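You operate a simulated robot arm through the tools that you are given. There is no shell and no other tool.

The job below is to be done with a simulated robot arm. You get a single attempt, and the scene is never put back.

Task
Wind 20 m of thread on the blue spool.
Fine: set spool and dial before you start; when it is wound, stand it back in its cup. Set down upright: what you pick out.

The check looks at the end state, three seconds after you hand in, the way a careful person would. Anything else that was tipped, shoved, dropped, spilled or broken makes it a failure.

Robot
A 7-joint arm with a two-finger gripper, fixed in place. Base frame: the origin is at the foot of the arm, x ahead of it, y to its left, z up; the work surface is at about z = 0. Lengths are in m, angles in rad, forces in N, time in s.
With the tool pointing down near the work surface it reaches from about 0.26 to 0.6 m from the base axis. Its first joint turns from -2.496 to 2.496 rad. Payload 1.08 kg.
Tool frame: the origin (TCP) lies between the finger pads and is the grasp point; the fingertips stand 0.016 m ahead of it; z points along the fingers, y is the line along which they close. The gripper opens to 0.088 m; its body begins 0.058 m behind the TCP.
Orientation is told as [roll, pitch, yaw] about the base's x, y, z axes, in that order, counted from this pose: with the fingers straight down and closing along the base's y, the tool's x points along the base's -x, its y along +y and its z along -z.

Tools
- The arm moves only by the tool move_arm. Its argument "increments" is a list of rows, each an object of numbers (a shift or turn left out is 0, a gripper value left out holds the last): "x", "y", "z": the shift along the tool's x, y, z in m; "rx", "ry", "rz": the turn, a rotation vector about the tool's x, y, z in rad. In form: [{"x": .., "y": .., "z": .., "rx": .., "ry": .., "rz": ..}, ...]. A call has 1 to 20 rows; each row is the pose to reach, as a shift and turn from the pose commanded when the call began, along the tool's axes at that moment. "fingers" is the gripper command, from -1 (shut) to 1 (fully open), values between in proportion, set as the call begins (left out, the last holds). A row lasts 0.2 s, in which the tool goes at most 0.05 m and 0.15 rad; a call with a longer step from one row to the next is refused whole, and so is a gripper value outside its range. A pose out of reach is approached as far as the arm can. The call stops where the force on the tool passes 40 N (or 10 N more than at its start, if that is more) or the arm is blocked; 0.2 s more then pass. Each finger travels about 0.1867 m/s and halts on what it meets, pressing with about 20 N; the grip force reading is that of the motor and also rises with nothing between the fingers. The clock runs only during rows and for 0.2 s after the last one: add rows that repeat a pose to give the fingers time. The reply holds the time, the measured pose of the TCP, the force on the tool along the base axes, the opening and the grip force, in the units named above and with some noise, with the torque about the TCP (base axes, N m) and any sound that the robot's microphone picked up, and new pictures: "views" is both (left out), scene, wrist or none.
- Cameras (640 x 400 px; columns grow to the right, rows downward): "scene" is fixed at [0.2359, -0.6385, 0.7725]; the picture's right is [0.91, -0.42, 0.00], its down [-0.29, -0.64, -0.71] and it looks along [0.30, 0.65, -0.70] (base axes); focal length 271 px, centre (320, 200). "wrist" rides on the gripper at [0.082, -0.008, -0.092] in the tool frame; the picture's right is [0.10, 0.99, 0.00], its down [-0.70, 0.07, -0.71] and it looks along [-0.71, 0.07, 0.71] (tool axes); focal length 256 px, centre (320, 200).
- probe_pixels(camera, pixels): for up to 12 pixels [column, row] of the newest picture of that camera ("zoom" is the newest enlarged one), the place [x, y, z] in the base frame of the surface seen there, good to about 0.002 m, but the place of the scene camera against the robot may be out by one fixed shift of up to 0.025 m in any direction. No time passes.
- inspect(camera, box): a new picture of the part [left, top, right, bottom] of that camera's present view, enlarged. No time passes.
- finish_job(): hands the job in; it is judged then, once.

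Leave the gripper open and the arm clear of the work at the hand-in unless told otherwise.

The tools are called after ">>>" as a command line: name --argument value ..., lists and objects as JSON in quotes. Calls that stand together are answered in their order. move_arm: Moves the arm, as the interface text tells. Its arguments: {"type":"object","properties":{"increments":{"type":"array"},"fingers":{"type":"number"},"views":{"type":"string","enum":["both","scene","wrist","none"]}},"required":["increments"]} The other tools are called the same way: probe_pixels (camera, pixels) gives the place of the surface under pixels of a picture; inspect (camera, box) takes an enlarged picture of a part of a camera's view; finish_job () hands the job in.

At the start:

```text
clock: 0.0
tool_pos: [0.2371, 0.3337, 0.3618]
tool_rot: [0.0, -0.001, -0.001]
force: [0.3, -0.1, -0.5]
ft_torque: [-0.01, 0.03, -0.01]
gripper_width: 0.0881
gripper_force: 0.0
```

scene: 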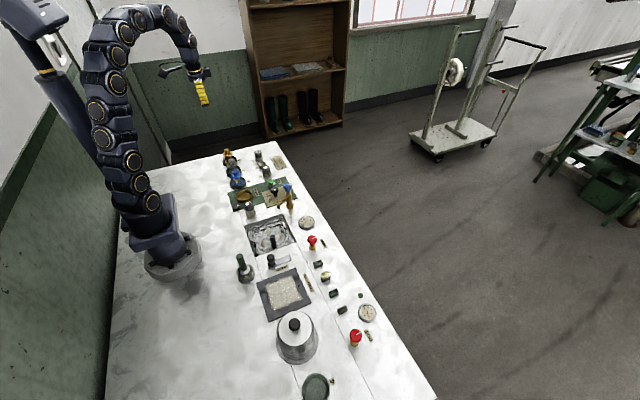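
wrist: 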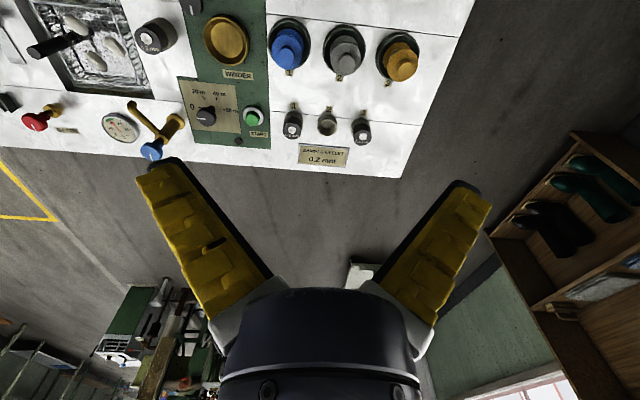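

I see a table with many devices; the winder (green panel with dial, green button), and three cups with blue, grey and orange spools. I'll enlarge the views to read labels first.

>>> inspect --camera "wrist" --box '[180, 0, 460, 175]'

>>> inspect --camera "scene" --box '[200, 130, 340, 220]'

```text
2.29 times, centred on (320, 88) of wrist
```

zoom: 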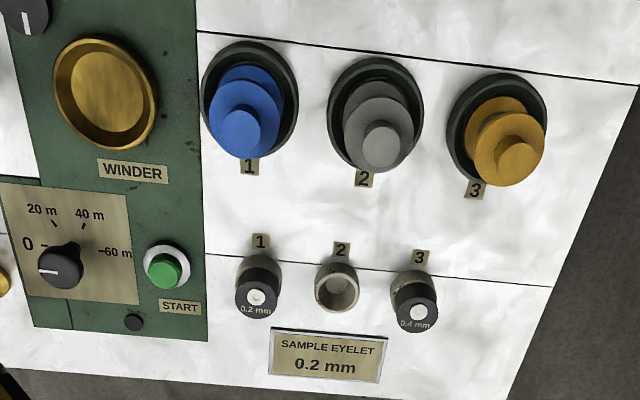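

```text
4.44 times, centred on (270, 175) of scene
```

zoom: 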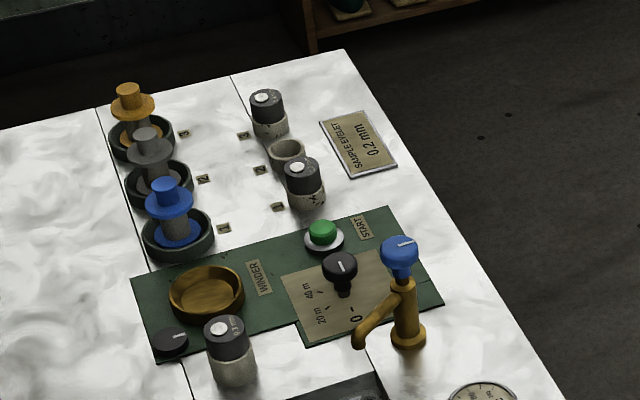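

The zoom shows the winder, three spool cups, eyelets and a sign. I'll look closer at each area for details, and measure places.

>>> inspect --camera "wrist" --box '[170, 60, 290, 160]'

>>> inspect --camera "scene" --box '[215, 170, 305, 230]'

>>> inspect --camera "scene" --box '[220, 200, 400, 400]'

>>> inspect --camera "wrist" --box '[0, 0, 200, 180]'

>>> probe_pixels --camera "wrist" --pixels '[[227, 40], [225, 42], [206, 117], [255, 115], [287, 40], [345, 45], [400, 50], [292, 118], [327, 122], [362, 128], [286, 58], [150, 40]]'

```text
4.00 times, centred on (230, 110) of wrist
```

zoom: 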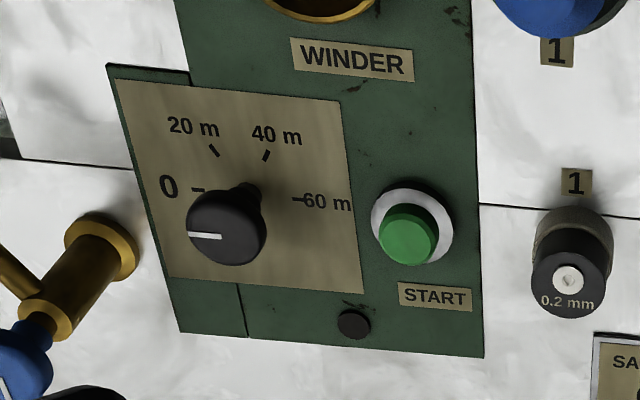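

```text
6.67 times, centred on (260, 200) of scene
```

zoom: 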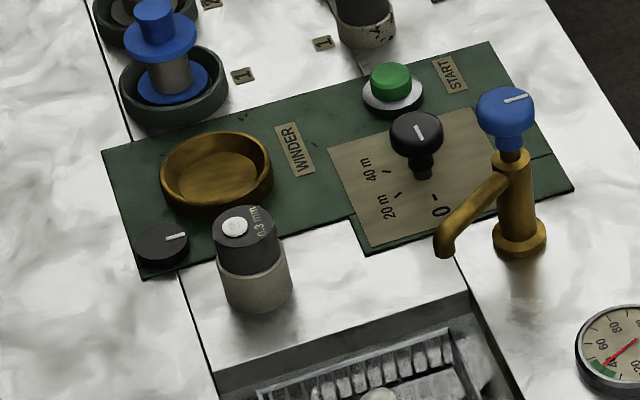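

```text
2.00 times, centred on (310, 300) of scene
```

zoom: 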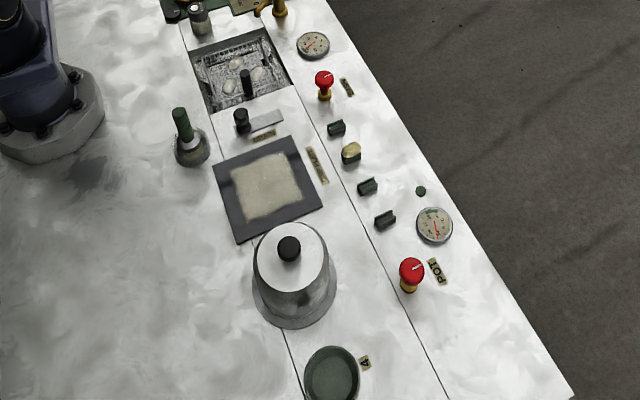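

```text
2.22 times, centred on (100, 90) of wrist
```

zoom: 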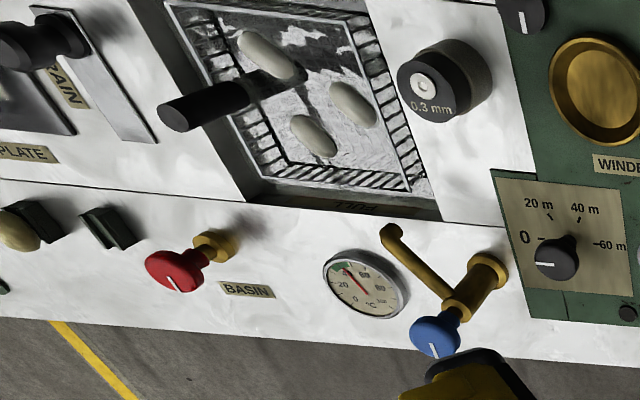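

```text
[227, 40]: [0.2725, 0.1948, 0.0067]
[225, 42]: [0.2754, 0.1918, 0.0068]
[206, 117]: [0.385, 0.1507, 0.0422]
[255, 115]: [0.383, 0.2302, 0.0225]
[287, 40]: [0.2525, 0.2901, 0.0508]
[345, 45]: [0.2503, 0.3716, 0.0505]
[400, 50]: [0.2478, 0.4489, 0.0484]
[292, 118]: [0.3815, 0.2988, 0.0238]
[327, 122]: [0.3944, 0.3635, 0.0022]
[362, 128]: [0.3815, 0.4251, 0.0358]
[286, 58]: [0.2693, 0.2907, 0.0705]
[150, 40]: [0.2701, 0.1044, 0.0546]
```

There is a 0.3 mm eyelet standing between the basin and the winder, and racks 1–3 with 0.2 mm, empty, 0.4 mm. I'll look more closely at the gauges, the black knob left of the winder, and the rest of the bench before deciding.

>>> inspect --camera "wrist" --box '[90, 0, 190, 170]'

>>> inspect --camera "scene" --box '[290, 205, 330, 235]'

>>> inspect --camera "scene" --box '[230, 210, 350, 300]'

>>> inspect --camera "scene" --box '[310, 230, 390, 350]'

>>> inspect --camera "wrist" --box '[270, 0, 430, 100]'

```text
2.35 times, centred on (140, 85) of wrist
```

zoom: 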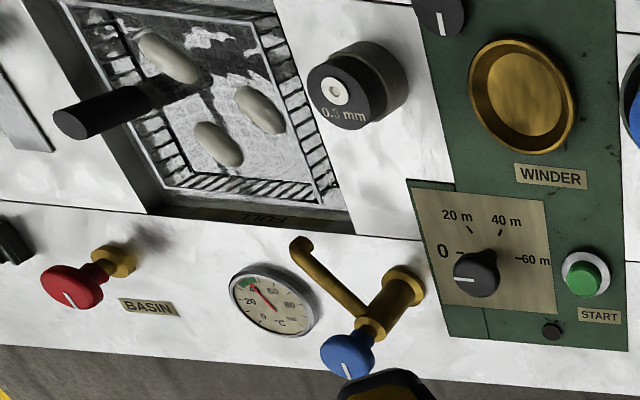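

```text
13.33 times, centred on (310, 220) of scene
```

zoom: 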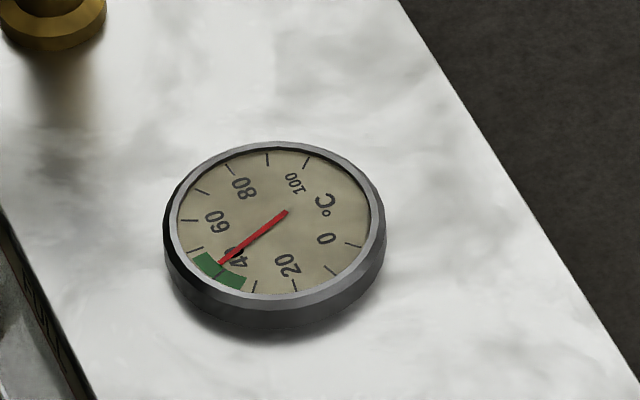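

```text
4.44 times, centred on (290, 255) of scene
```

zoom: 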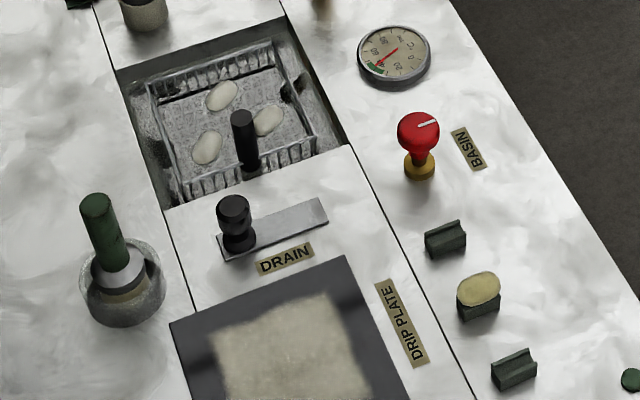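

```text
3.33 times, centred on (350, 290) of scene
```

zoom: 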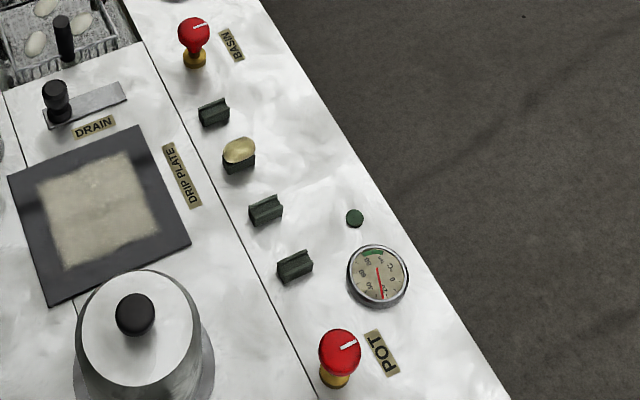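

```text
4.00 times, centred on (350, 50) of wrist
```

zoom: 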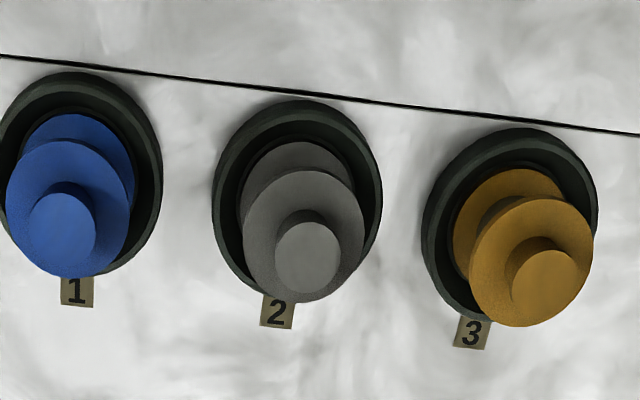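

The basin gauge reads about 45 °C, inside its green band, and the 0.3 mm eyelet appears to be the fitted guide. There is also a black knob at the left of the winder whose labels I can't see, so I'll move the camera above the winder (staying high) and tilt it to look down.

>>> move_arm --increments '[{"x": -0.008, "y": -0.033, "ry": 0.12}, {"x": -0.016, "y": -0.066, "ry": 0.24}, {"x": -0.024, "y": -0.099, "ry": 0.36}, {"x": -0.032, "y": -0.132, "ry": 0.48}, {"x": -0.04, "y": -0.164, "ry": 0.6}, {"x": -0.04, "y": -0.164, "ry": 0.6}]' --fingers 1 --views "both"

```text
clock: 1.4
tool_pos: [0.2762, 0.168, 0.3622]
tool_rot: [0.002, 0.6, 0.002]
force: [-0.4, -0.5, -0.2]
ft_torque: [0.0, -0.01, 0.02]
gripper_width: 0.0881
gripper_force: 0.0
```

scene: 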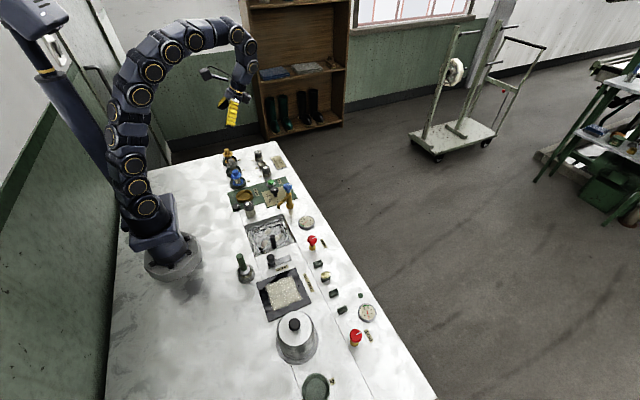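
wrist: 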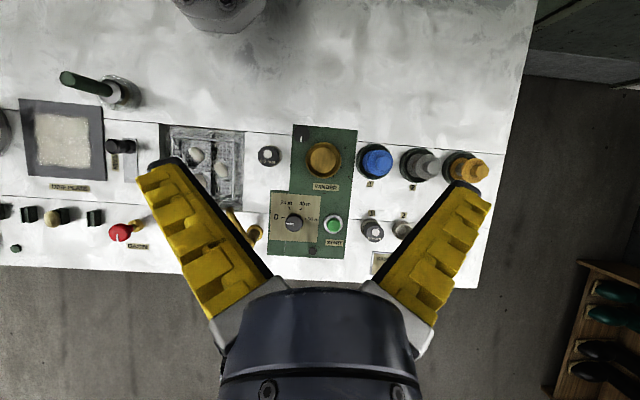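

Now I look down on the winder; I'll enlarge the winder with its unlabelled knob at (303, 133), the rack and the other labels.

>>> inspect --camera "wrist" --box '[250, 110, 410, 260]'

>>> inspect --camera "wrist" --box '[255, 120, 355, 200]'

>>> inspect --camera "wrist" --box '[0, 60, 200, 270]'

>>> probe_pixels --camera "wrist" --pixels '[[303, 133], [324, 160], [268, 156], [294, 224], [333, 224], [376, 158], [421, 164], [475, 168], [372, 232], [312, 250], [245, 232], [340, 140]]'

```text
2.67 times, centred on (330, 185) of wrist
```

zoom: 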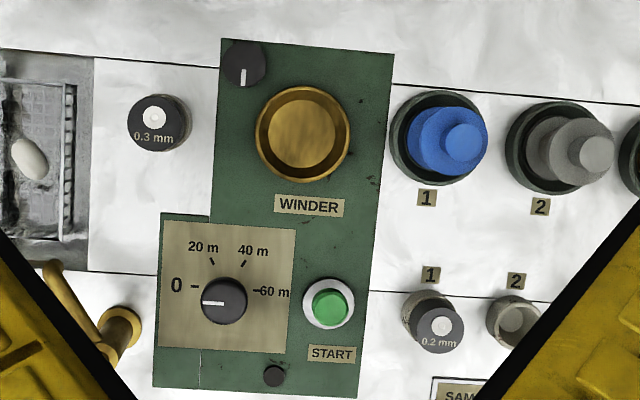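

```text
5.00 times, centred on (305, 160) of wrist
```

zoom: 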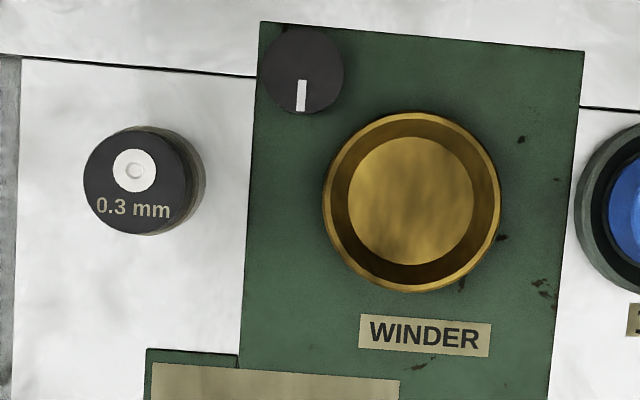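

```text
1.90 times, centred on (100, 165) of wrist
```

zoom: 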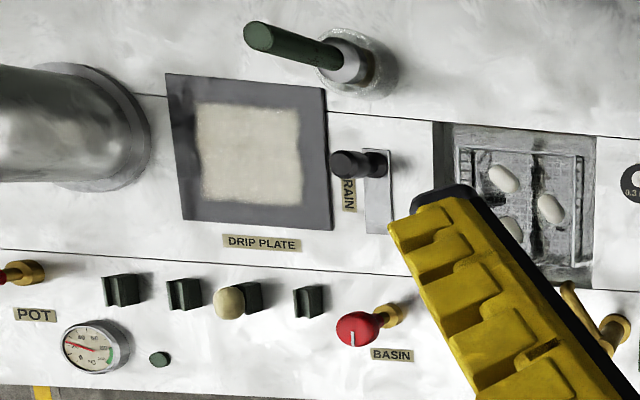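

```text
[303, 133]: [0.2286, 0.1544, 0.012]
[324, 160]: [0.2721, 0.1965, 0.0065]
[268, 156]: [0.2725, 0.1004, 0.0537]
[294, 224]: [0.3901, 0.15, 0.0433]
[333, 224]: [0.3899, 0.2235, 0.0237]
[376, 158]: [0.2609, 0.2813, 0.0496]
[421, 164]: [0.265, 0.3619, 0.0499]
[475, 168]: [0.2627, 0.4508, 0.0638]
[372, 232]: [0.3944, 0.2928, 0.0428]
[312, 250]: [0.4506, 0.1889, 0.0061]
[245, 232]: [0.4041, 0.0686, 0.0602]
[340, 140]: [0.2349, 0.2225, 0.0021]
```

No labels on the black knob, so it isn't part of what's asked. The dial (0 / 20 / 40 / 60 m), START button, dish and cup 1 are clear. The order names only spool and dial as things to set, so I'll leave the eyelets alone. Next I measure the blue spool and its cup; I zoom on it first.

>>> inspect --camera "wrist" --box '[340, 135, 410, 190]'

>>> inspect --camera "scene" --box '[215, 140, 275, 200]'

```text
7.27 times, centred on (375, 162) of wrist
```

zoom: 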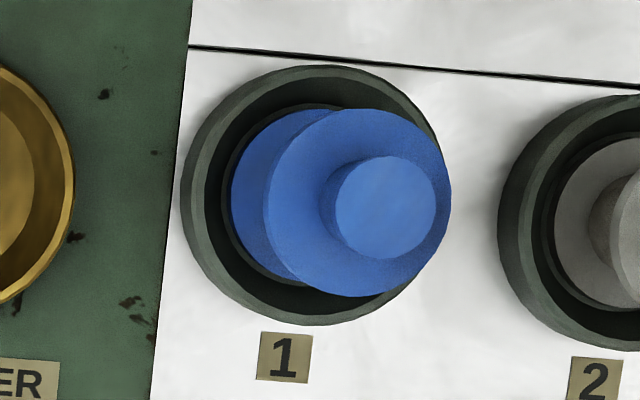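

```text
6.67 times, centred on (245, 170) of scene
```

zoom: 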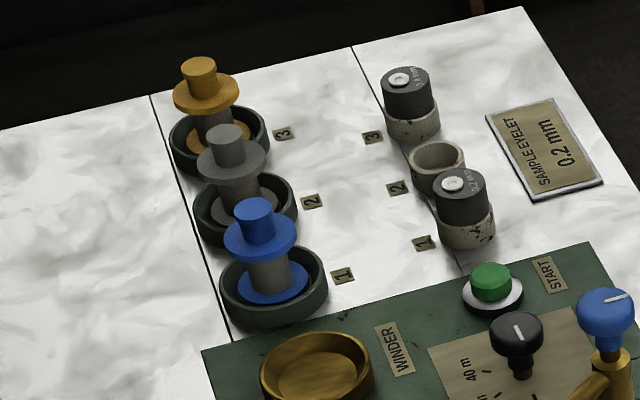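

I'll bring the camera closer over the blue spool, staying well above it (TCP about z 0.25).

>>> move_arm --increments '[{"x": -0.0208, "y": 0.0292, "z": 0.0197}, {"x": -0.0416, "y": 0.0585, "z": 0.0394}, {"x": -0.0623, "y": 0.0878, "z": 0.0591}, {"x": -0.0831, "y": 0.117, "z": 0.0788}, {"x": -0.0831, "y": 0.117, "z": 0.0788}]' --views "wrist"

```text
clock: 2.6
tool_pos: [0.3007, 0.287, 0.2515]
tool_rot: [0.001, 0.599, 0.0]
force: [-0.1, -0.6, -0.9]
ft_torque: [-0.04, -0.03, -0.01]
gripper_width: 0.0881
gripper_force: 0.0
```

wrist: 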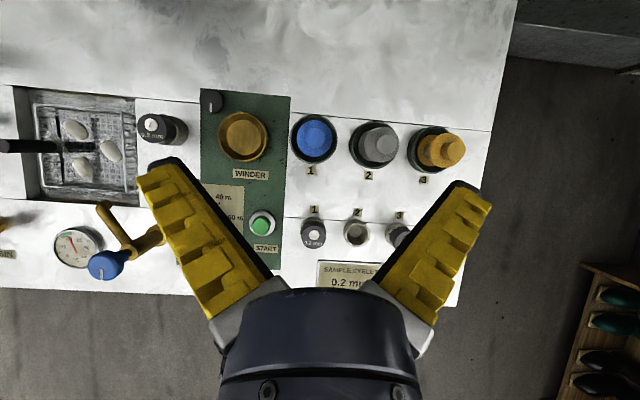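

Blue spool is at about (314, 137), nearly straight below the camera. I'll zoom on it, and the dish.

>>> inspect --camera "wrist" --box '[200, 85, 360, 185]'

```text
4.00 times, centred on (280, 135) of wrist
```

zoom: 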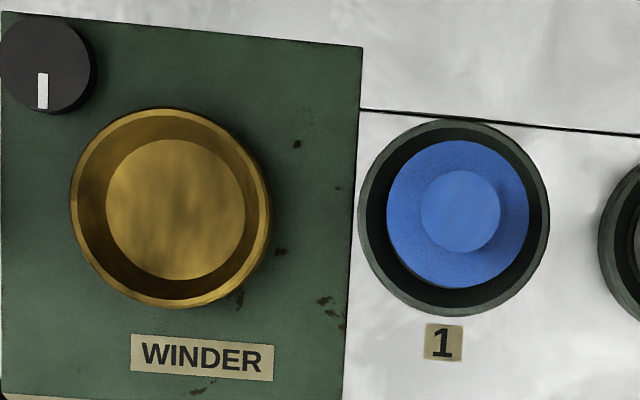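

I'll probe the knob, flange and cup rim of the blue spool, then the dish rim and floor.

>>> probe_pixels --camera "zoom" --pixels '[[460, 210], [426, 210], [495, 210], [460, 175], [460, 247], [392, 212], [524, 212], [458, 146], [458, 282], [364, 215], [545, 215], [455, 312]]'

>>> probe_pixels --camera "zoom" --pixels '[[175, 210], [75, 210], [266, 210], [172, 112], [172, 304], [110, 210], [242, 210], [174, 143], [174, 277], [455, 124], [300, 60], [320, 300]]'

```text
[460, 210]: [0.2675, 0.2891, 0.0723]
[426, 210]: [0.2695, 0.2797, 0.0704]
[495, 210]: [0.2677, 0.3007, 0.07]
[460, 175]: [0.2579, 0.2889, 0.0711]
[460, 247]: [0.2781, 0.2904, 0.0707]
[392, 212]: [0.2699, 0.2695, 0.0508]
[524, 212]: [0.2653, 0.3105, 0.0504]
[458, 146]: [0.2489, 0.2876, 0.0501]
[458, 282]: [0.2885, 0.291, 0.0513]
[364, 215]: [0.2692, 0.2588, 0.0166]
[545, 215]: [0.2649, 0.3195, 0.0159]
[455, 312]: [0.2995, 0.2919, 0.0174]
```

```text
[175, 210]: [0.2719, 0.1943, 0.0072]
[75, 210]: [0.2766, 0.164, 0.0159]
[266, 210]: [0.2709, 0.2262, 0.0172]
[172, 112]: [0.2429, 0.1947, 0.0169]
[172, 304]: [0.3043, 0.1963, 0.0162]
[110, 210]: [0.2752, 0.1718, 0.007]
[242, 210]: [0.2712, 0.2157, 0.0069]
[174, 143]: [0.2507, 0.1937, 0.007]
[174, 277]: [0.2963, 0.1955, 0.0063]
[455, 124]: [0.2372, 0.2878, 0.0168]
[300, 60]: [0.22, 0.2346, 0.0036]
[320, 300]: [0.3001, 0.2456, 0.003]
```

Spool: knob centre about (0.268, 0.2895), top z 0.071, radius 0.011; flange z 0.0505, radius 0.021. Dish centre about (0.2736, 0.1945). Before I grasp, I want the true size of the fingers, so I probe points on them.

>>> probe_pixels --camera "wrist" --pixels '[[165, 161], [183, 160], [150, 168], [140, 180], [190, 250], [225, 215], [268, 272], [475, 185], [488, 205], [455, 188], [412, 230], [215, 310]]'

```text
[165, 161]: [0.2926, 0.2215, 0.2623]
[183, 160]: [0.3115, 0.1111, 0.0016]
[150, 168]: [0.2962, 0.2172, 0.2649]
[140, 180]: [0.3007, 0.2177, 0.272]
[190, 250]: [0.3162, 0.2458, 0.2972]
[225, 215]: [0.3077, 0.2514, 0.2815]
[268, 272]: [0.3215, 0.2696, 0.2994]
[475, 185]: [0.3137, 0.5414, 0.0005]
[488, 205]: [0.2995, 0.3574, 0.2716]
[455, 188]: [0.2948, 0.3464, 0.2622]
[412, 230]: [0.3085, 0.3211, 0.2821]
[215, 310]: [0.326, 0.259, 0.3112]
```

The fingers splay outward: about 25 mm wide, outer edge at ±0.07 when fully open. I'll part-close to about 0.046 so as not to touch spool 2, and bring the tool upright above the blue spool at z 0.15.

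>>> move_arm --increments '[{"x": -0.0061, "y": 0.0005, "z": 0.0204, "ry": -0.12}, {"x": -0.0122, "y": 0.001, "z": 0.0409, "ry": -0.24}, {"x": -0.0182, "y": 0.0016, "z": 0.0613, "ry": -0.36}, {"x": -0.0243, "y": 0.0021, "z": 0.0818, "ry": -0.48}, {"x": -0.0304, "y": 0.0026, "z": 0.1022, "ry": -0.6}, {"x": -0.0304, "y": 0.0026, "z": 0.1022, "ry": -0.6}]' --fingers 0.05 --views "both"

```text
clock: 4.0
tool_pos: [0.2689, 0.2896, 0.1489]
tool_rot: [-0.001, 0.0, 0.0]
force: [0.1, -0.3, -0.2]
ft_torque: [0.02, -0.03, 0.0]
gripper_width: 0.0508
gripper_force: 3.4
```

scene: 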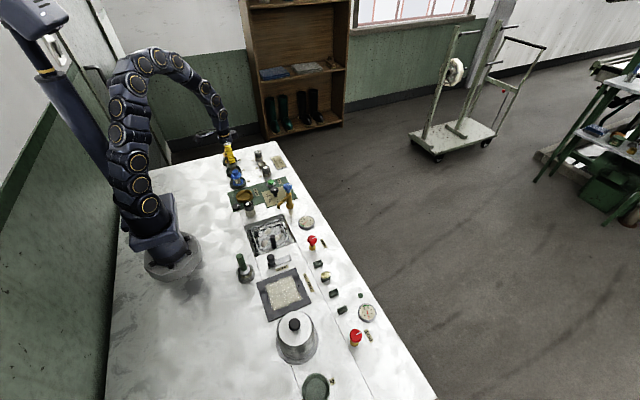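
wrist: 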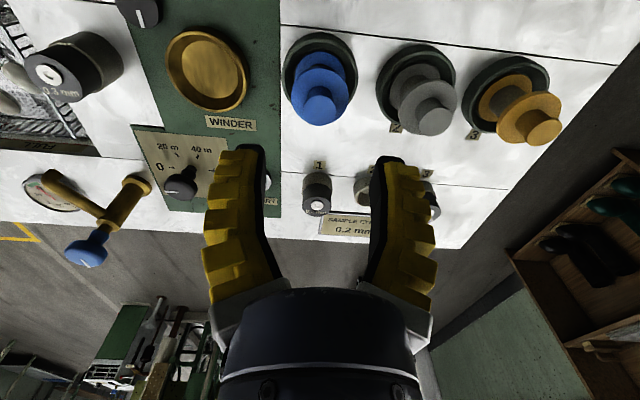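

Fingers rotate inward as they close; tips are symmetric about the blue spool's line. I'll re-probe the blue knob's top (320, 104) and spool 2 to confirm clearance.

>>> inspect --camera "wrist" --box '[270, 20, 470, 150]'

>>> probe_pixels --camera "wrist" --pixels '[[320, 105], [304, 105], [336, 105], [320, 92], [320, 118], [294, 100], [346, 98], [433, 115], [420, 115], [448, 115], [400, 105], [320, 68]]'

```text
3.08 times, centred on (370, 85) of wrist
```

zoom: 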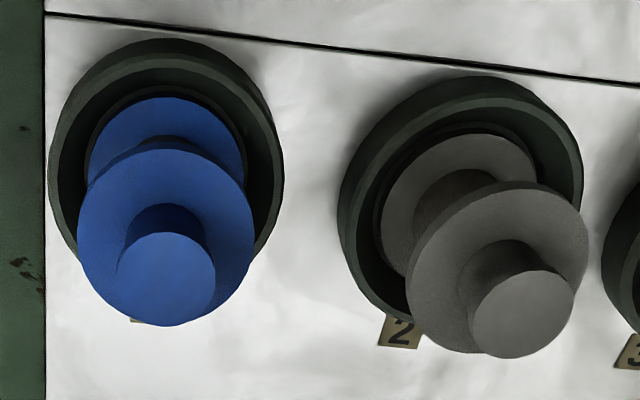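

```text
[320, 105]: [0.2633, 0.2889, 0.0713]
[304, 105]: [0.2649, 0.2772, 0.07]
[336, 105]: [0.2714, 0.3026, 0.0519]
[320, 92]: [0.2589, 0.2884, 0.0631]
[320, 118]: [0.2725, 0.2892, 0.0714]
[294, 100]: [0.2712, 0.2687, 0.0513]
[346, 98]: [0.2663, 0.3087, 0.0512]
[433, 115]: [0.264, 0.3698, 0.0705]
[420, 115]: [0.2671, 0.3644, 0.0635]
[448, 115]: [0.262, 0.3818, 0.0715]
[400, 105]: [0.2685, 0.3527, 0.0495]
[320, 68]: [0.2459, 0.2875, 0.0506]
```

Blue knob centre confirmed at about (0.268, 0.2895), top z 0.071; spool 2's knob is at y 0.37, clear. I descend to TCP z ≈ 0.071 so the tips sit just above the flange (0.051).

>>> move_arm --increments '[{"x": 0.0008, "z": 0.025}, {"x": 0.0008, "z": 0.05}, {"x": 0.0008, "z": 0.065}, {"x": 0.0008, "z": 0.073}, {"x": 0.0008, "z": 0.078}]' --views "both"

```text
clock: 5.2
tool_pos: [0.2678, 0.2906, 0.0711]
tool_rot: [0.001, -0.001, 0.001]
force: [-0.6, 0.1, -0.1]
ft_torque: [-0.03, -0.03, -0.01]
gripper_width: 0.0506
gripper_force: 3.0
```

scene: 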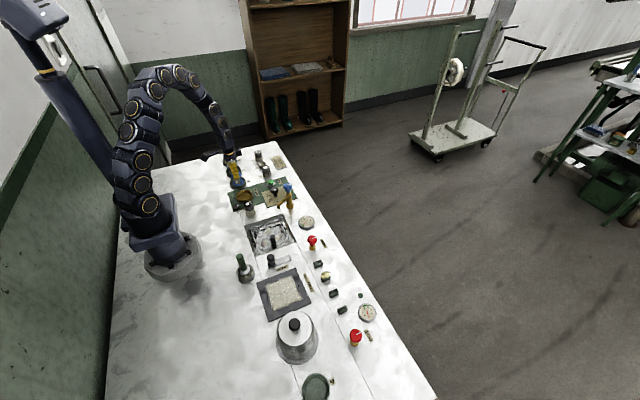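
wrist: 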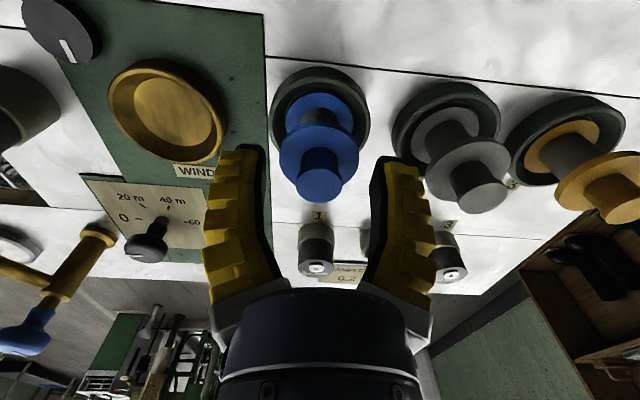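

Let me zoom to check alignment of the tips with the knob, and also from the scene camera.

>>> inspect --camera "wrist" --box '[200, 60, 440, 300]'

>>> inspect --camera "scene" --box '[210, 140, 270, 200]'

```text
1.67 times, centred on (320, 180) of wrist
```

zoom: 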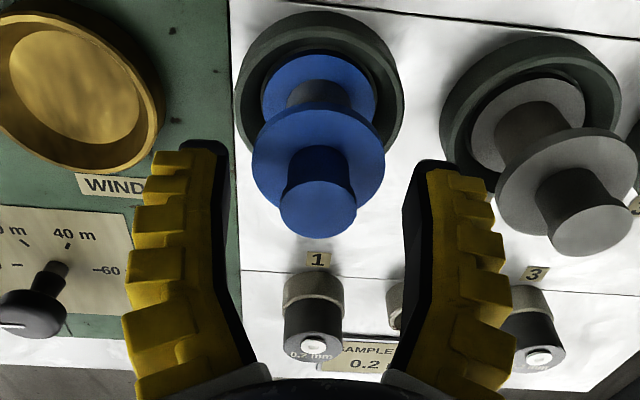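

```text
6.67 times, centred on (240, 170) of scene
```

zoom: 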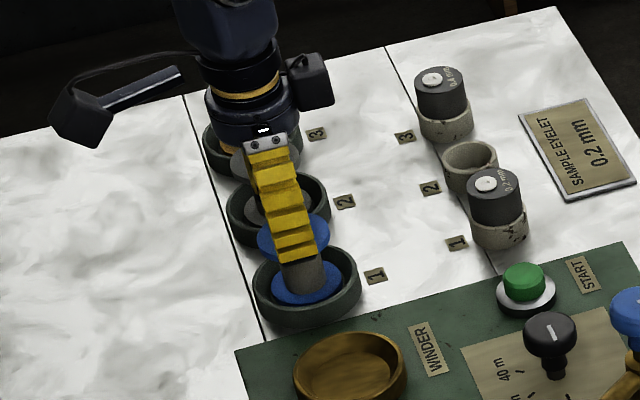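

Tips straddle the knob evenly. I close the fingers on the knob, holding the pose for a second.

>>> move_arm --increments '[{"x": 0}, {"x": 0}, {"x": 0}, {"x": 0}]' --fingers -1 --views "wrist"

```text
clock: 6.2
tool_pos: [0.2668, 0.2896, 0.072]
tool_rot: [0.0, -0.002, 0.001]
force: [1.8, -0.8, 6.4]
ft_torque: [0.03, -0.32, -0.02]
gripper_width: 0.0146
gripper_force: 19.4
```

wrist: 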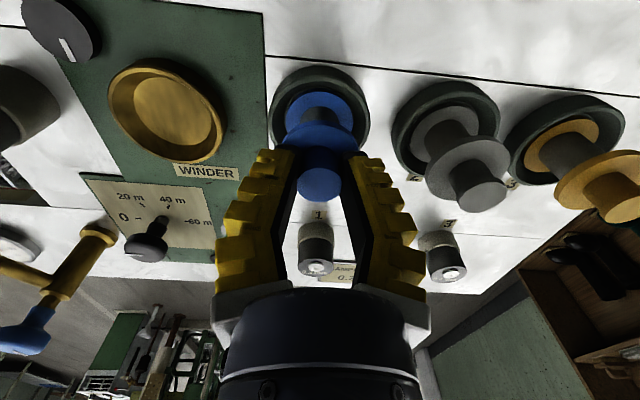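

Width reads 0.0146 with an upward 6.4 N on the tool; I zoom to see how the tips sit on the knob.

>>> inspect --camera "wrist" --box '[260, 60, 380, 240]'

>>> inspect --camera "scene" --box '[210, 140, 270, 200]'

```text
2.22 times, centred on (320, 150) of wrist
```

zoom: 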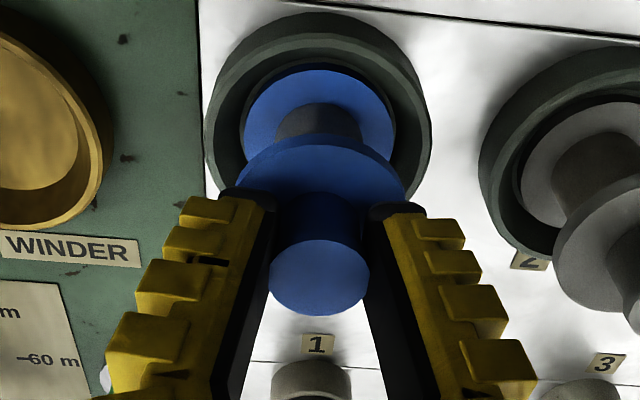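

```text
6.67 times, centred on (240, 170) of scene
```

zoom: 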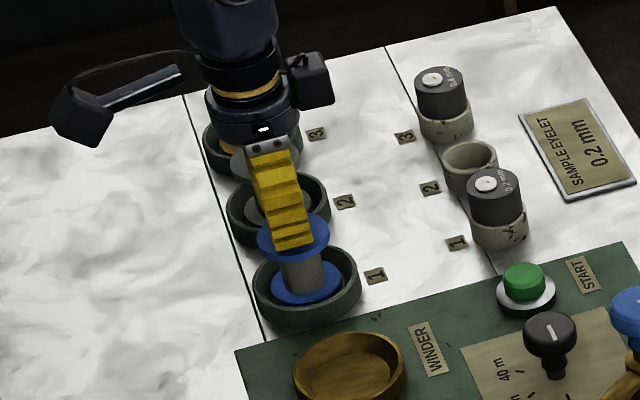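

The tips grip the knob's lower part, just resting on the flange. I lift straight up slowly, 0.06 m.

>>> move_arm --increments '[{"z": -0.004}, {"z": -0.012}, {"z": -0.025}, {"z": -0.04}, {"z": -0.06}, {"z": -0.06}]' --views "both"

```text
clock: 7.6
tool_pos: [0.2666, 0.2884, 0.1328]
tool_rot: [0.001, -0.001, 0.0]
force: [0.0, 0.4, -0.7]
ft_torque: [-0.01, -0.02, -0.03]
gripper_width: 0.0121
gripper_force: 20.2
```

scene: 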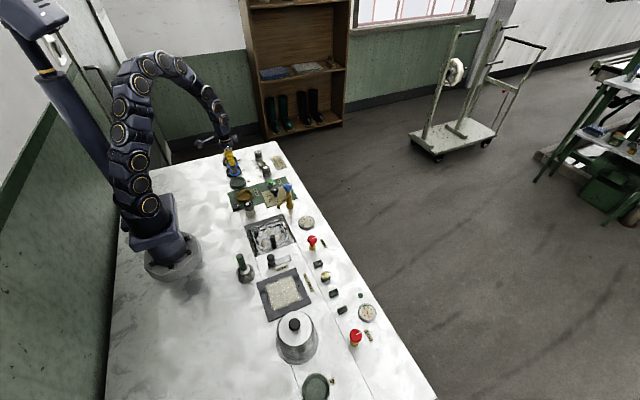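
wrist: 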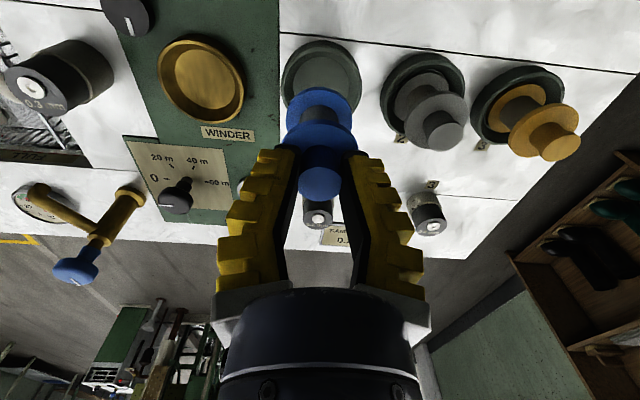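

The spool is lifted out of the cup. I zoom to check whether it hangs straight and firm.

>>> inspect --camera "wrist" --box '[240, 60, 400, 240]'

>>> inspect --camera "scene" --box '[205, 125, 275, 200]'

```text
2.22 times, centred on (320, 150) of wrist
```

zoom: 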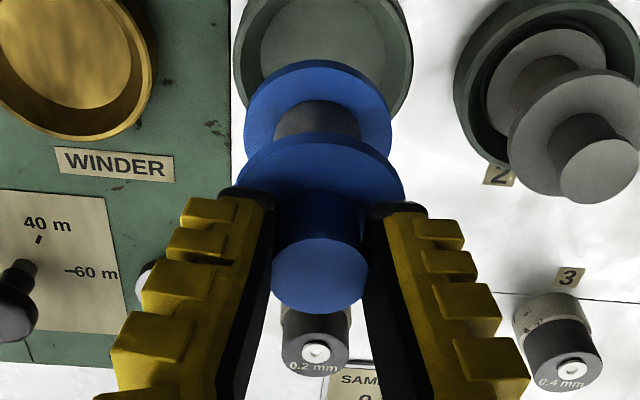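

```text
5.33 times, centred on (240, 162) of scene
```

zoom: 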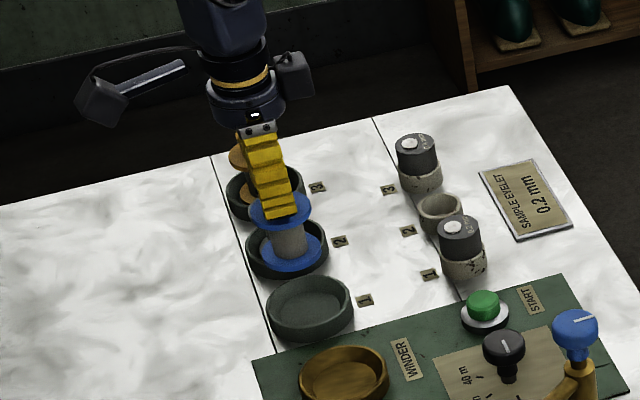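

It looks straight. I probe knob top, flanges, and the now visible cup floor to know the exact hold height and tilt.

>>> probe_pixels --camera "wrist" --pixels '[[319, 185], [305, 180], [335, 180], [319, 195], [290, 138], [350, 138], [320, 128], [290, 108], [348, 108], [320, 91], [320, 76], [322, 62]]'

```text
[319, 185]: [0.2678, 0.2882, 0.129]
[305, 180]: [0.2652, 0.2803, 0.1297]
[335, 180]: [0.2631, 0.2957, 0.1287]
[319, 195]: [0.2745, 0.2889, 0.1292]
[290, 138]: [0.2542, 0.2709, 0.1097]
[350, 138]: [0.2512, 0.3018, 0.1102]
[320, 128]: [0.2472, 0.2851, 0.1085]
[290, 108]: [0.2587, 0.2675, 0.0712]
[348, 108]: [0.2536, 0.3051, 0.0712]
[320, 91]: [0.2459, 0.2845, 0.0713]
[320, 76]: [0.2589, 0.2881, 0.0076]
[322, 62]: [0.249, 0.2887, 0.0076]
```

The spool hangs level: knob top 3–4 mm below the TCP, so its bottom is at z ≈ 0.066. I re-measure the dish from here to confirm its centre.

>>> inspect --camera "wrist" --box '[140, 20, 270, 140]'

```text
3.33 times, centred on (205, 80) of wrist
```

zoom: 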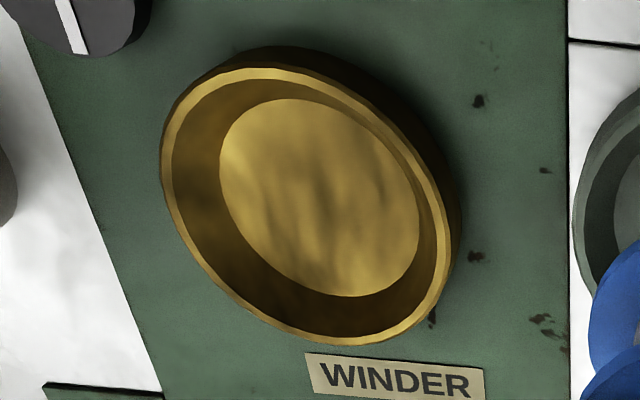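

I probe points around the dish's rim and floor edge.

>>> probe_pixels --camera "zoom" --pixels '[[168, 160], [442, 260], [260, 75], [345, 337], [408, 150], [212, 268], [228, 165], [412, 242], [300, 104], [345, 290], [392, 160], [245, 240]]'

```text
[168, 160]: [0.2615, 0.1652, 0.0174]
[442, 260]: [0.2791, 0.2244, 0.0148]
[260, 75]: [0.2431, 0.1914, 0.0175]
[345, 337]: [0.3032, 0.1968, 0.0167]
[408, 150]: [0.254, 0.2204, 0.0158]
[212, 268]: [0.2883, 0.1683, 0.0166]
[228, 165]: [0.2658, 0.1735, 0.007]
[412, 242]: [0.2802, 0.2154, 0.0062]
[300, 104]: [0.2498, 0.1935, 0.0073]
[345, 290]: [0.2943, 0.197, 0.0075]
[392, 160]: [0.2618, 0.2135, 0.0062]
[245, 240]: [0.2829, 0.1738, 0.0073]
```

Dish centre ≈ (0.2728, 0.1946), floor z 0.007. I carry the spool over it at the present height.

>>> move_arm --increments '[{"x": -0.0012, "y": -0.024}, {"x": -0.0024, "y": -0.048}, {"x": -0.0036, "y": -0.072}, {"x": -0.0048, "y": -0.0947}, {"x": -0.0048, "y": -0.0947}, {"x": -0.0048, "y": -0.0947}]' --views "both"

```text
clock: 9.0
tool_pos: [0.2746, 0.1945, 0.1321]
tool_rot: [0.0, -0.001, 0.001]
force: [-0.5, -0.3, 0.5]
ft_torque: [-0.01, -0.01, -0.02]
gripper_width: 0.0116
gripper_force: 19.8
```

scene: 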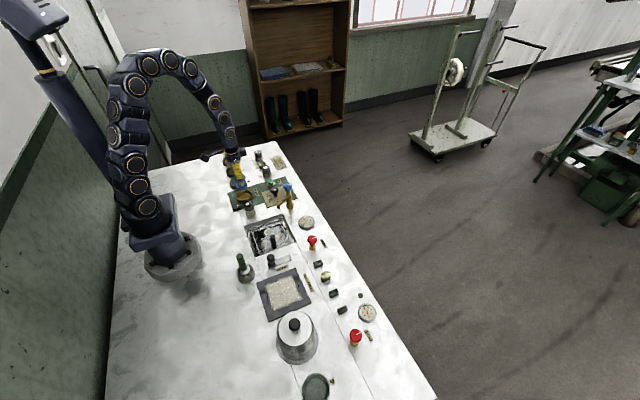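
wrist: 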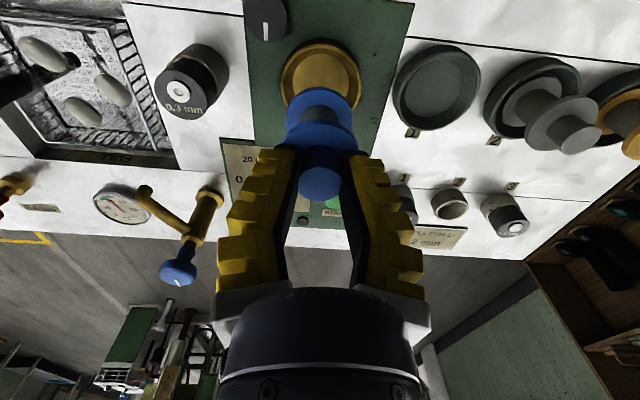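

Over the dish now. I zoom to verify the lower flange's centre against the dish.

>>> inspect --camera "wrist" --box '[260, 30, 380, 210]'

```text
2.22 times, centred on (320, 120) of wrist
```

zoom: 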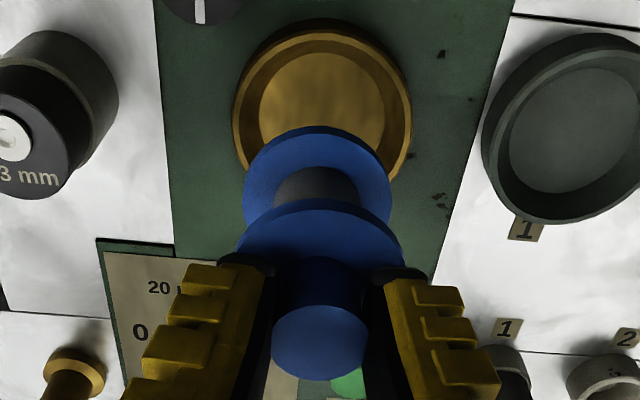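

I probe the lower flange's extremes and the knob.

>>> probe_pixels --camera "zoom" --pixels '[[247, 182], [388, 190], [290, 135], [350, 136], [318, 130], [276, 340], [362, 340], [320, 376], [320, 308], [243, 240], [398, 245], [320, 205]]'

```text
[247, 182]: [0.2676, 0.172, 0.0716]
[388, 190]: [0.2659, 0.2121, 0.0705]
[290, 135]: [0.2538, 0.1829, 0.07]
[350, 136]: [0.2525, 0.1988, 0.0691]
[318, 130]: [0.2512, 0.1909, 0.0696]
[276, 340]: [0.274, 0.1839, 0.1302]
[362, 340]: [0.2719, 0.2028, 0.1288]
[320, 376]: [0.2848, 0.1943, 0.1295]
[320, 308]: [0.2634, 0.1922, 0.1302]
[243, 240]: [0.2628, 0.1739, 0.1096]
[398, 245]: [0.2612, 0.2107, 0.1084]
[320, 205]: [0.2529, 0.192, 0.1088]
```

Flange centre reads (0.2729, 0.1923), knob (0.274, 0.1934). I probe the dish in this same view to compare directly.

>>> probe_pixels --camera "zoom" --pixels '[[238, 105], [406, 112], [318, 28], [262, 50], [378, 52], [265, 95], [382, 100], [322, 57], [283, 68], [362, 70], [240, 150], [402, 158]]'

```text
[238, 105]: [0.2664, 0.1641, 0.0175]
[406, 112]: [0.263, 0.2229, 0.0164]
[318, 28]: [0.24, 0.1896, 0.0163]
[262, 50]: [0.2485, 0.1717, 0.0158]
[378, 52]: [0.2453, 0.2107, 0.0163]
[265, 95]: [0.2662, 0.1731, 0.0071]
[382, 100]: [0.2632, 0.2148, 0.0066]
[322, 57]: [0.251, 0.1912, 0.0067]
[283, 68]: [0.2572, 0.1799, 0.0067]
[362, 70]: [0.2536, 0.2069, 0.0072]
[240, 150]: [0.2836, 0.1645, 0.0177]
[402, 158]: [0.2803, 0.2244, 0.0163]
```

The spool is about 1.7 mm low in y relative to the dish. I correct by +0.0017 and descend 0.055 m, leaving the last few mm for a slow approach.

>>> move_arm --increments '[{"y": 0.0017, "z": 0.01}, {"y": 0.0017, "z": 0.025}, {"y": 0.0017, "z": 0.04}, {"y": 0.0017, "z": 0.05}, {"y": 0.0017, "z": 0.054}, {"y": 0.0017, "z": 0.055}]' --views "wrist"

```text
clock: 10.4
tool_pos: [0.2704, 0.196, 0.077]
tool_rot: [0.0, -0.001, 0.0]
force: [0.0, -0.1, 0.1]
ft_torque: [-0.03, -0.02, 0.01]
gripper_width: 0.0113
gripper_force: 20.6
```

wrist: 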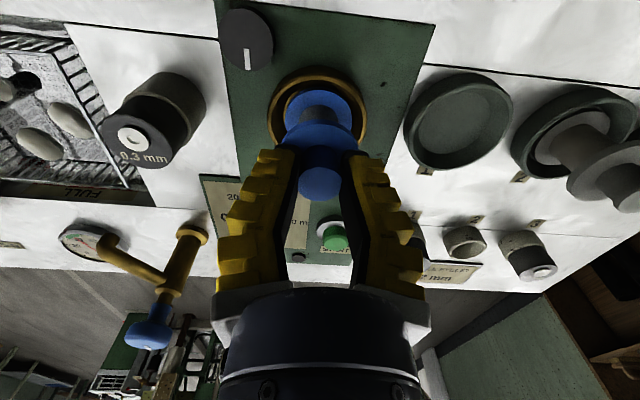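

No contact yet, 3–4 mm to go. I zoom to see the flange inside the dish.

>>> inspect --camera "wrist" --box '[255, 50, 385, 150]'

>>> inspect --camera "scene" --box '[215, 160, 285, 220]'

```text
4.00 times, centred on (320, 100) of wrist
```

zoom: 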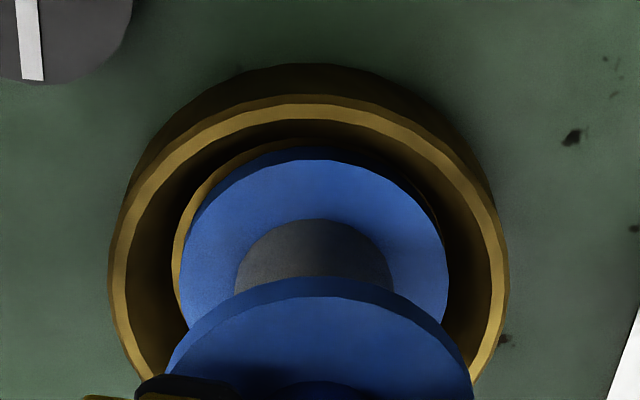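

```text
6.67 times, centred on (250, 190) of scene
```

zoom: 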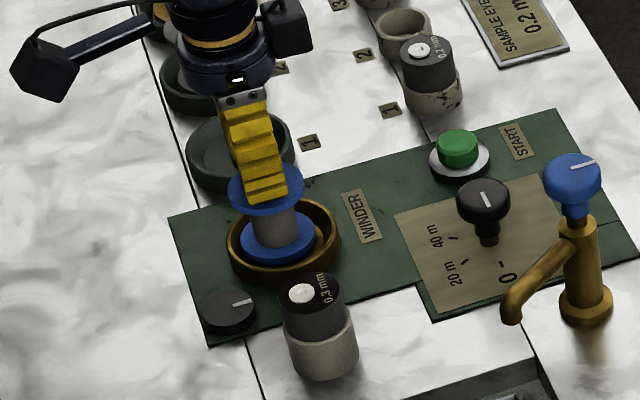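

The flange is inside the dish, about 0.5 mm to the +y side. I ease it by −0.0005 in y and lower slowly to touch.

>>> move_arm --increments '[{"y": -0.0005, "z": 0.001}, {"y": -0.0005, "z": 0.002}, {"y": -0.0005, "z": 0.003}, {"y": -0.0005, "z": 0.004}, {"y": -0.0005, "z": 0.004}]' --views "wrist"

```text
clock: 11.6
tool_pos: [0.2715, 0.1955, 0.0727]
tool_rot: [-0.001, -0.002, 0.0]
force: [-1.6, -0.8, 3.5]
ft_torque: [-0.02, 0.04, -0.04]
gripper_width: 0.0121
gripper_force: 20.1
```

wrist: 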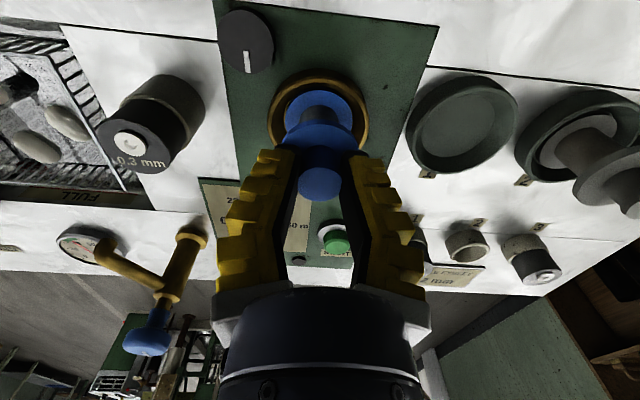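

Contact: +3.5 N. I check the knob top height and flange seat before releasing.

>>> inspect --camera "wrist" --box '[255, 50, 385, 210]'

>>> probe_pixels --camera "wrist" --pixels '[[319, 185], [308, 180], [332, 180], [295, 140], [345, 140], [320, 130], [295, 110], [340, 110], [320, 95]]'

```text
2.50 times, centred on (320, 130) of wrist
```

zoom: 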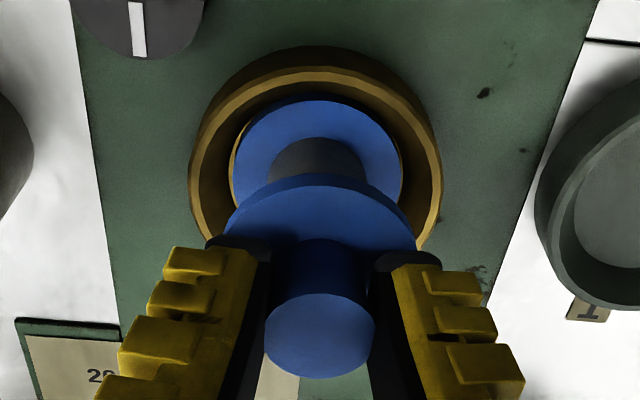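

```text
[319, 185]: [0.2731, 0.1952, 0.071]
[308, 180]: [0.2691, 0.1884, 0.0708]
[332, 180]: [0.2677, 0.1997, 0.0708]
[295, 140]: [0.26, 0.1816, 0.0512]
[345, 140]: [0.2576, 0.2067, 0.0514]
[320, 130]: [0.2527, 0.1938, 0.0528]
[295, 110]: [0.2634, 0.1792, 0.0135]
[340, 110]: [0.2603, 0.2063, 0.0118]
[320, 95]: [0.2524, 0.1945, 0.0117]
```

It sits flat on the dish floor (flange 0.012, knob top 0.071). I open the fingers to about 0.05.

>>> move_arm --increments '[{"x": 0}, {"x": 0}, {"x": 0}]' --fingers 0.14 --views "wrist"

```text
clock: 12.4
tool_pos: [0.2712, 0.1951, 0.0734]
tool_rot: [0.0, 0.0, -0.001]
force: [-0.1, 0.4, 0.5]
ft_torque: [-0.04, 0.01, 0.02]
gripper_width: 0.0549
gripper_force: 3.3
```

wrist: 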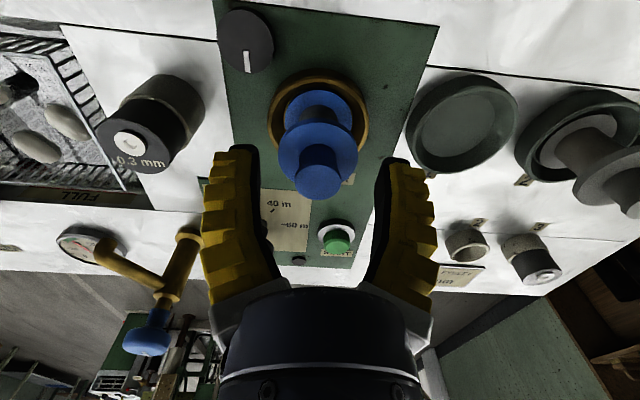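

Released cleanly; the spool stands in the winder. I rise straight up, then move over the dial with the camera tilted down to read the tick directions.

>>> move_arm --increments '[{"z": -0.03}, {"z": -0.06}, {"z": -0.095}, {"z": -0.127}, {"x": -0.022, "y": -0.009, "z": -0.127, "ry": 0.12}, {"x": -0.044, "y": -0.018, "z": -0.127, "ry": 0.24}, {"x": -0.066, "y": -0.027, "z": -0.127, "ry": 0.36}, {"x": -0.088, "y": -0.036, "z": -0.127, "ry": 0.48}, {"x": -0.109, "y": -0.045, "z": -0.127, "ry": 0.6}, {"x": -0.109, "y": -0.045, "z": -0.127, "ry": 0.6}]' --views "both"

```text
clock: 14.6
tool_pos: [0.3807, 0.1527, 0.1964]
tool_rot: [0.002, 0.603, 0.001]
force: [0.6, -0.4, 0.7]
ft_torque: [0.01, 0.01, 0.0]
gripper_width: 0.0544
gripper_force: 4.1
```

scene: 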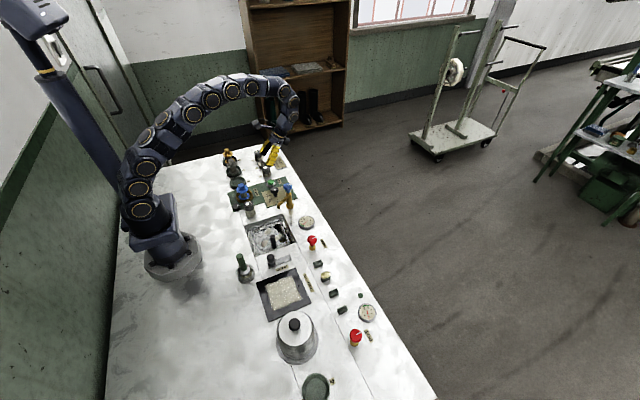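
wrist: 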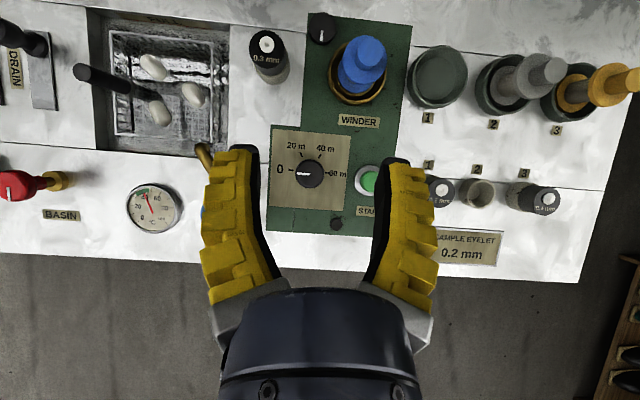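

The dial is at (310, 173) with the pointer on 0. I zoom to read it precisely.

>>> inspect --camera "wrist" --box '[262, 120, 392, 230]'

>>> inspect --camera "wrist" --box '[270, 128, 350, 208]'

```text
3.64 times, centred on (327, 175) of wrist
```

zoom: 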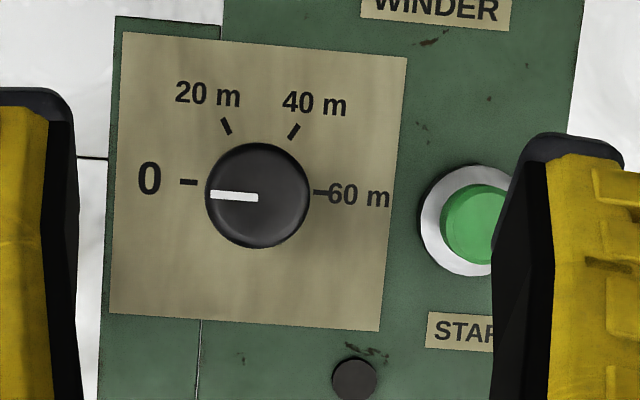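

```text
5.00 times, centred on (310, 168) of wrist
```

zoom: 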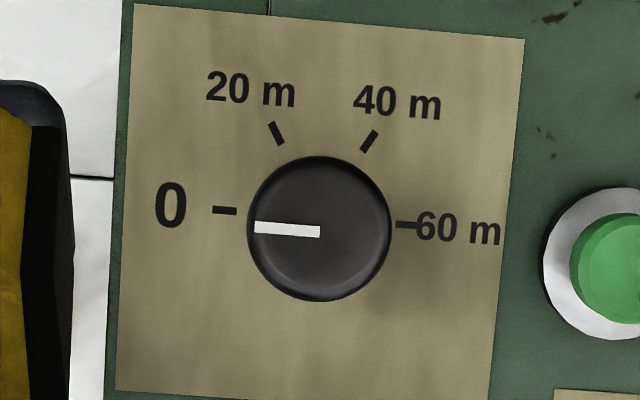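

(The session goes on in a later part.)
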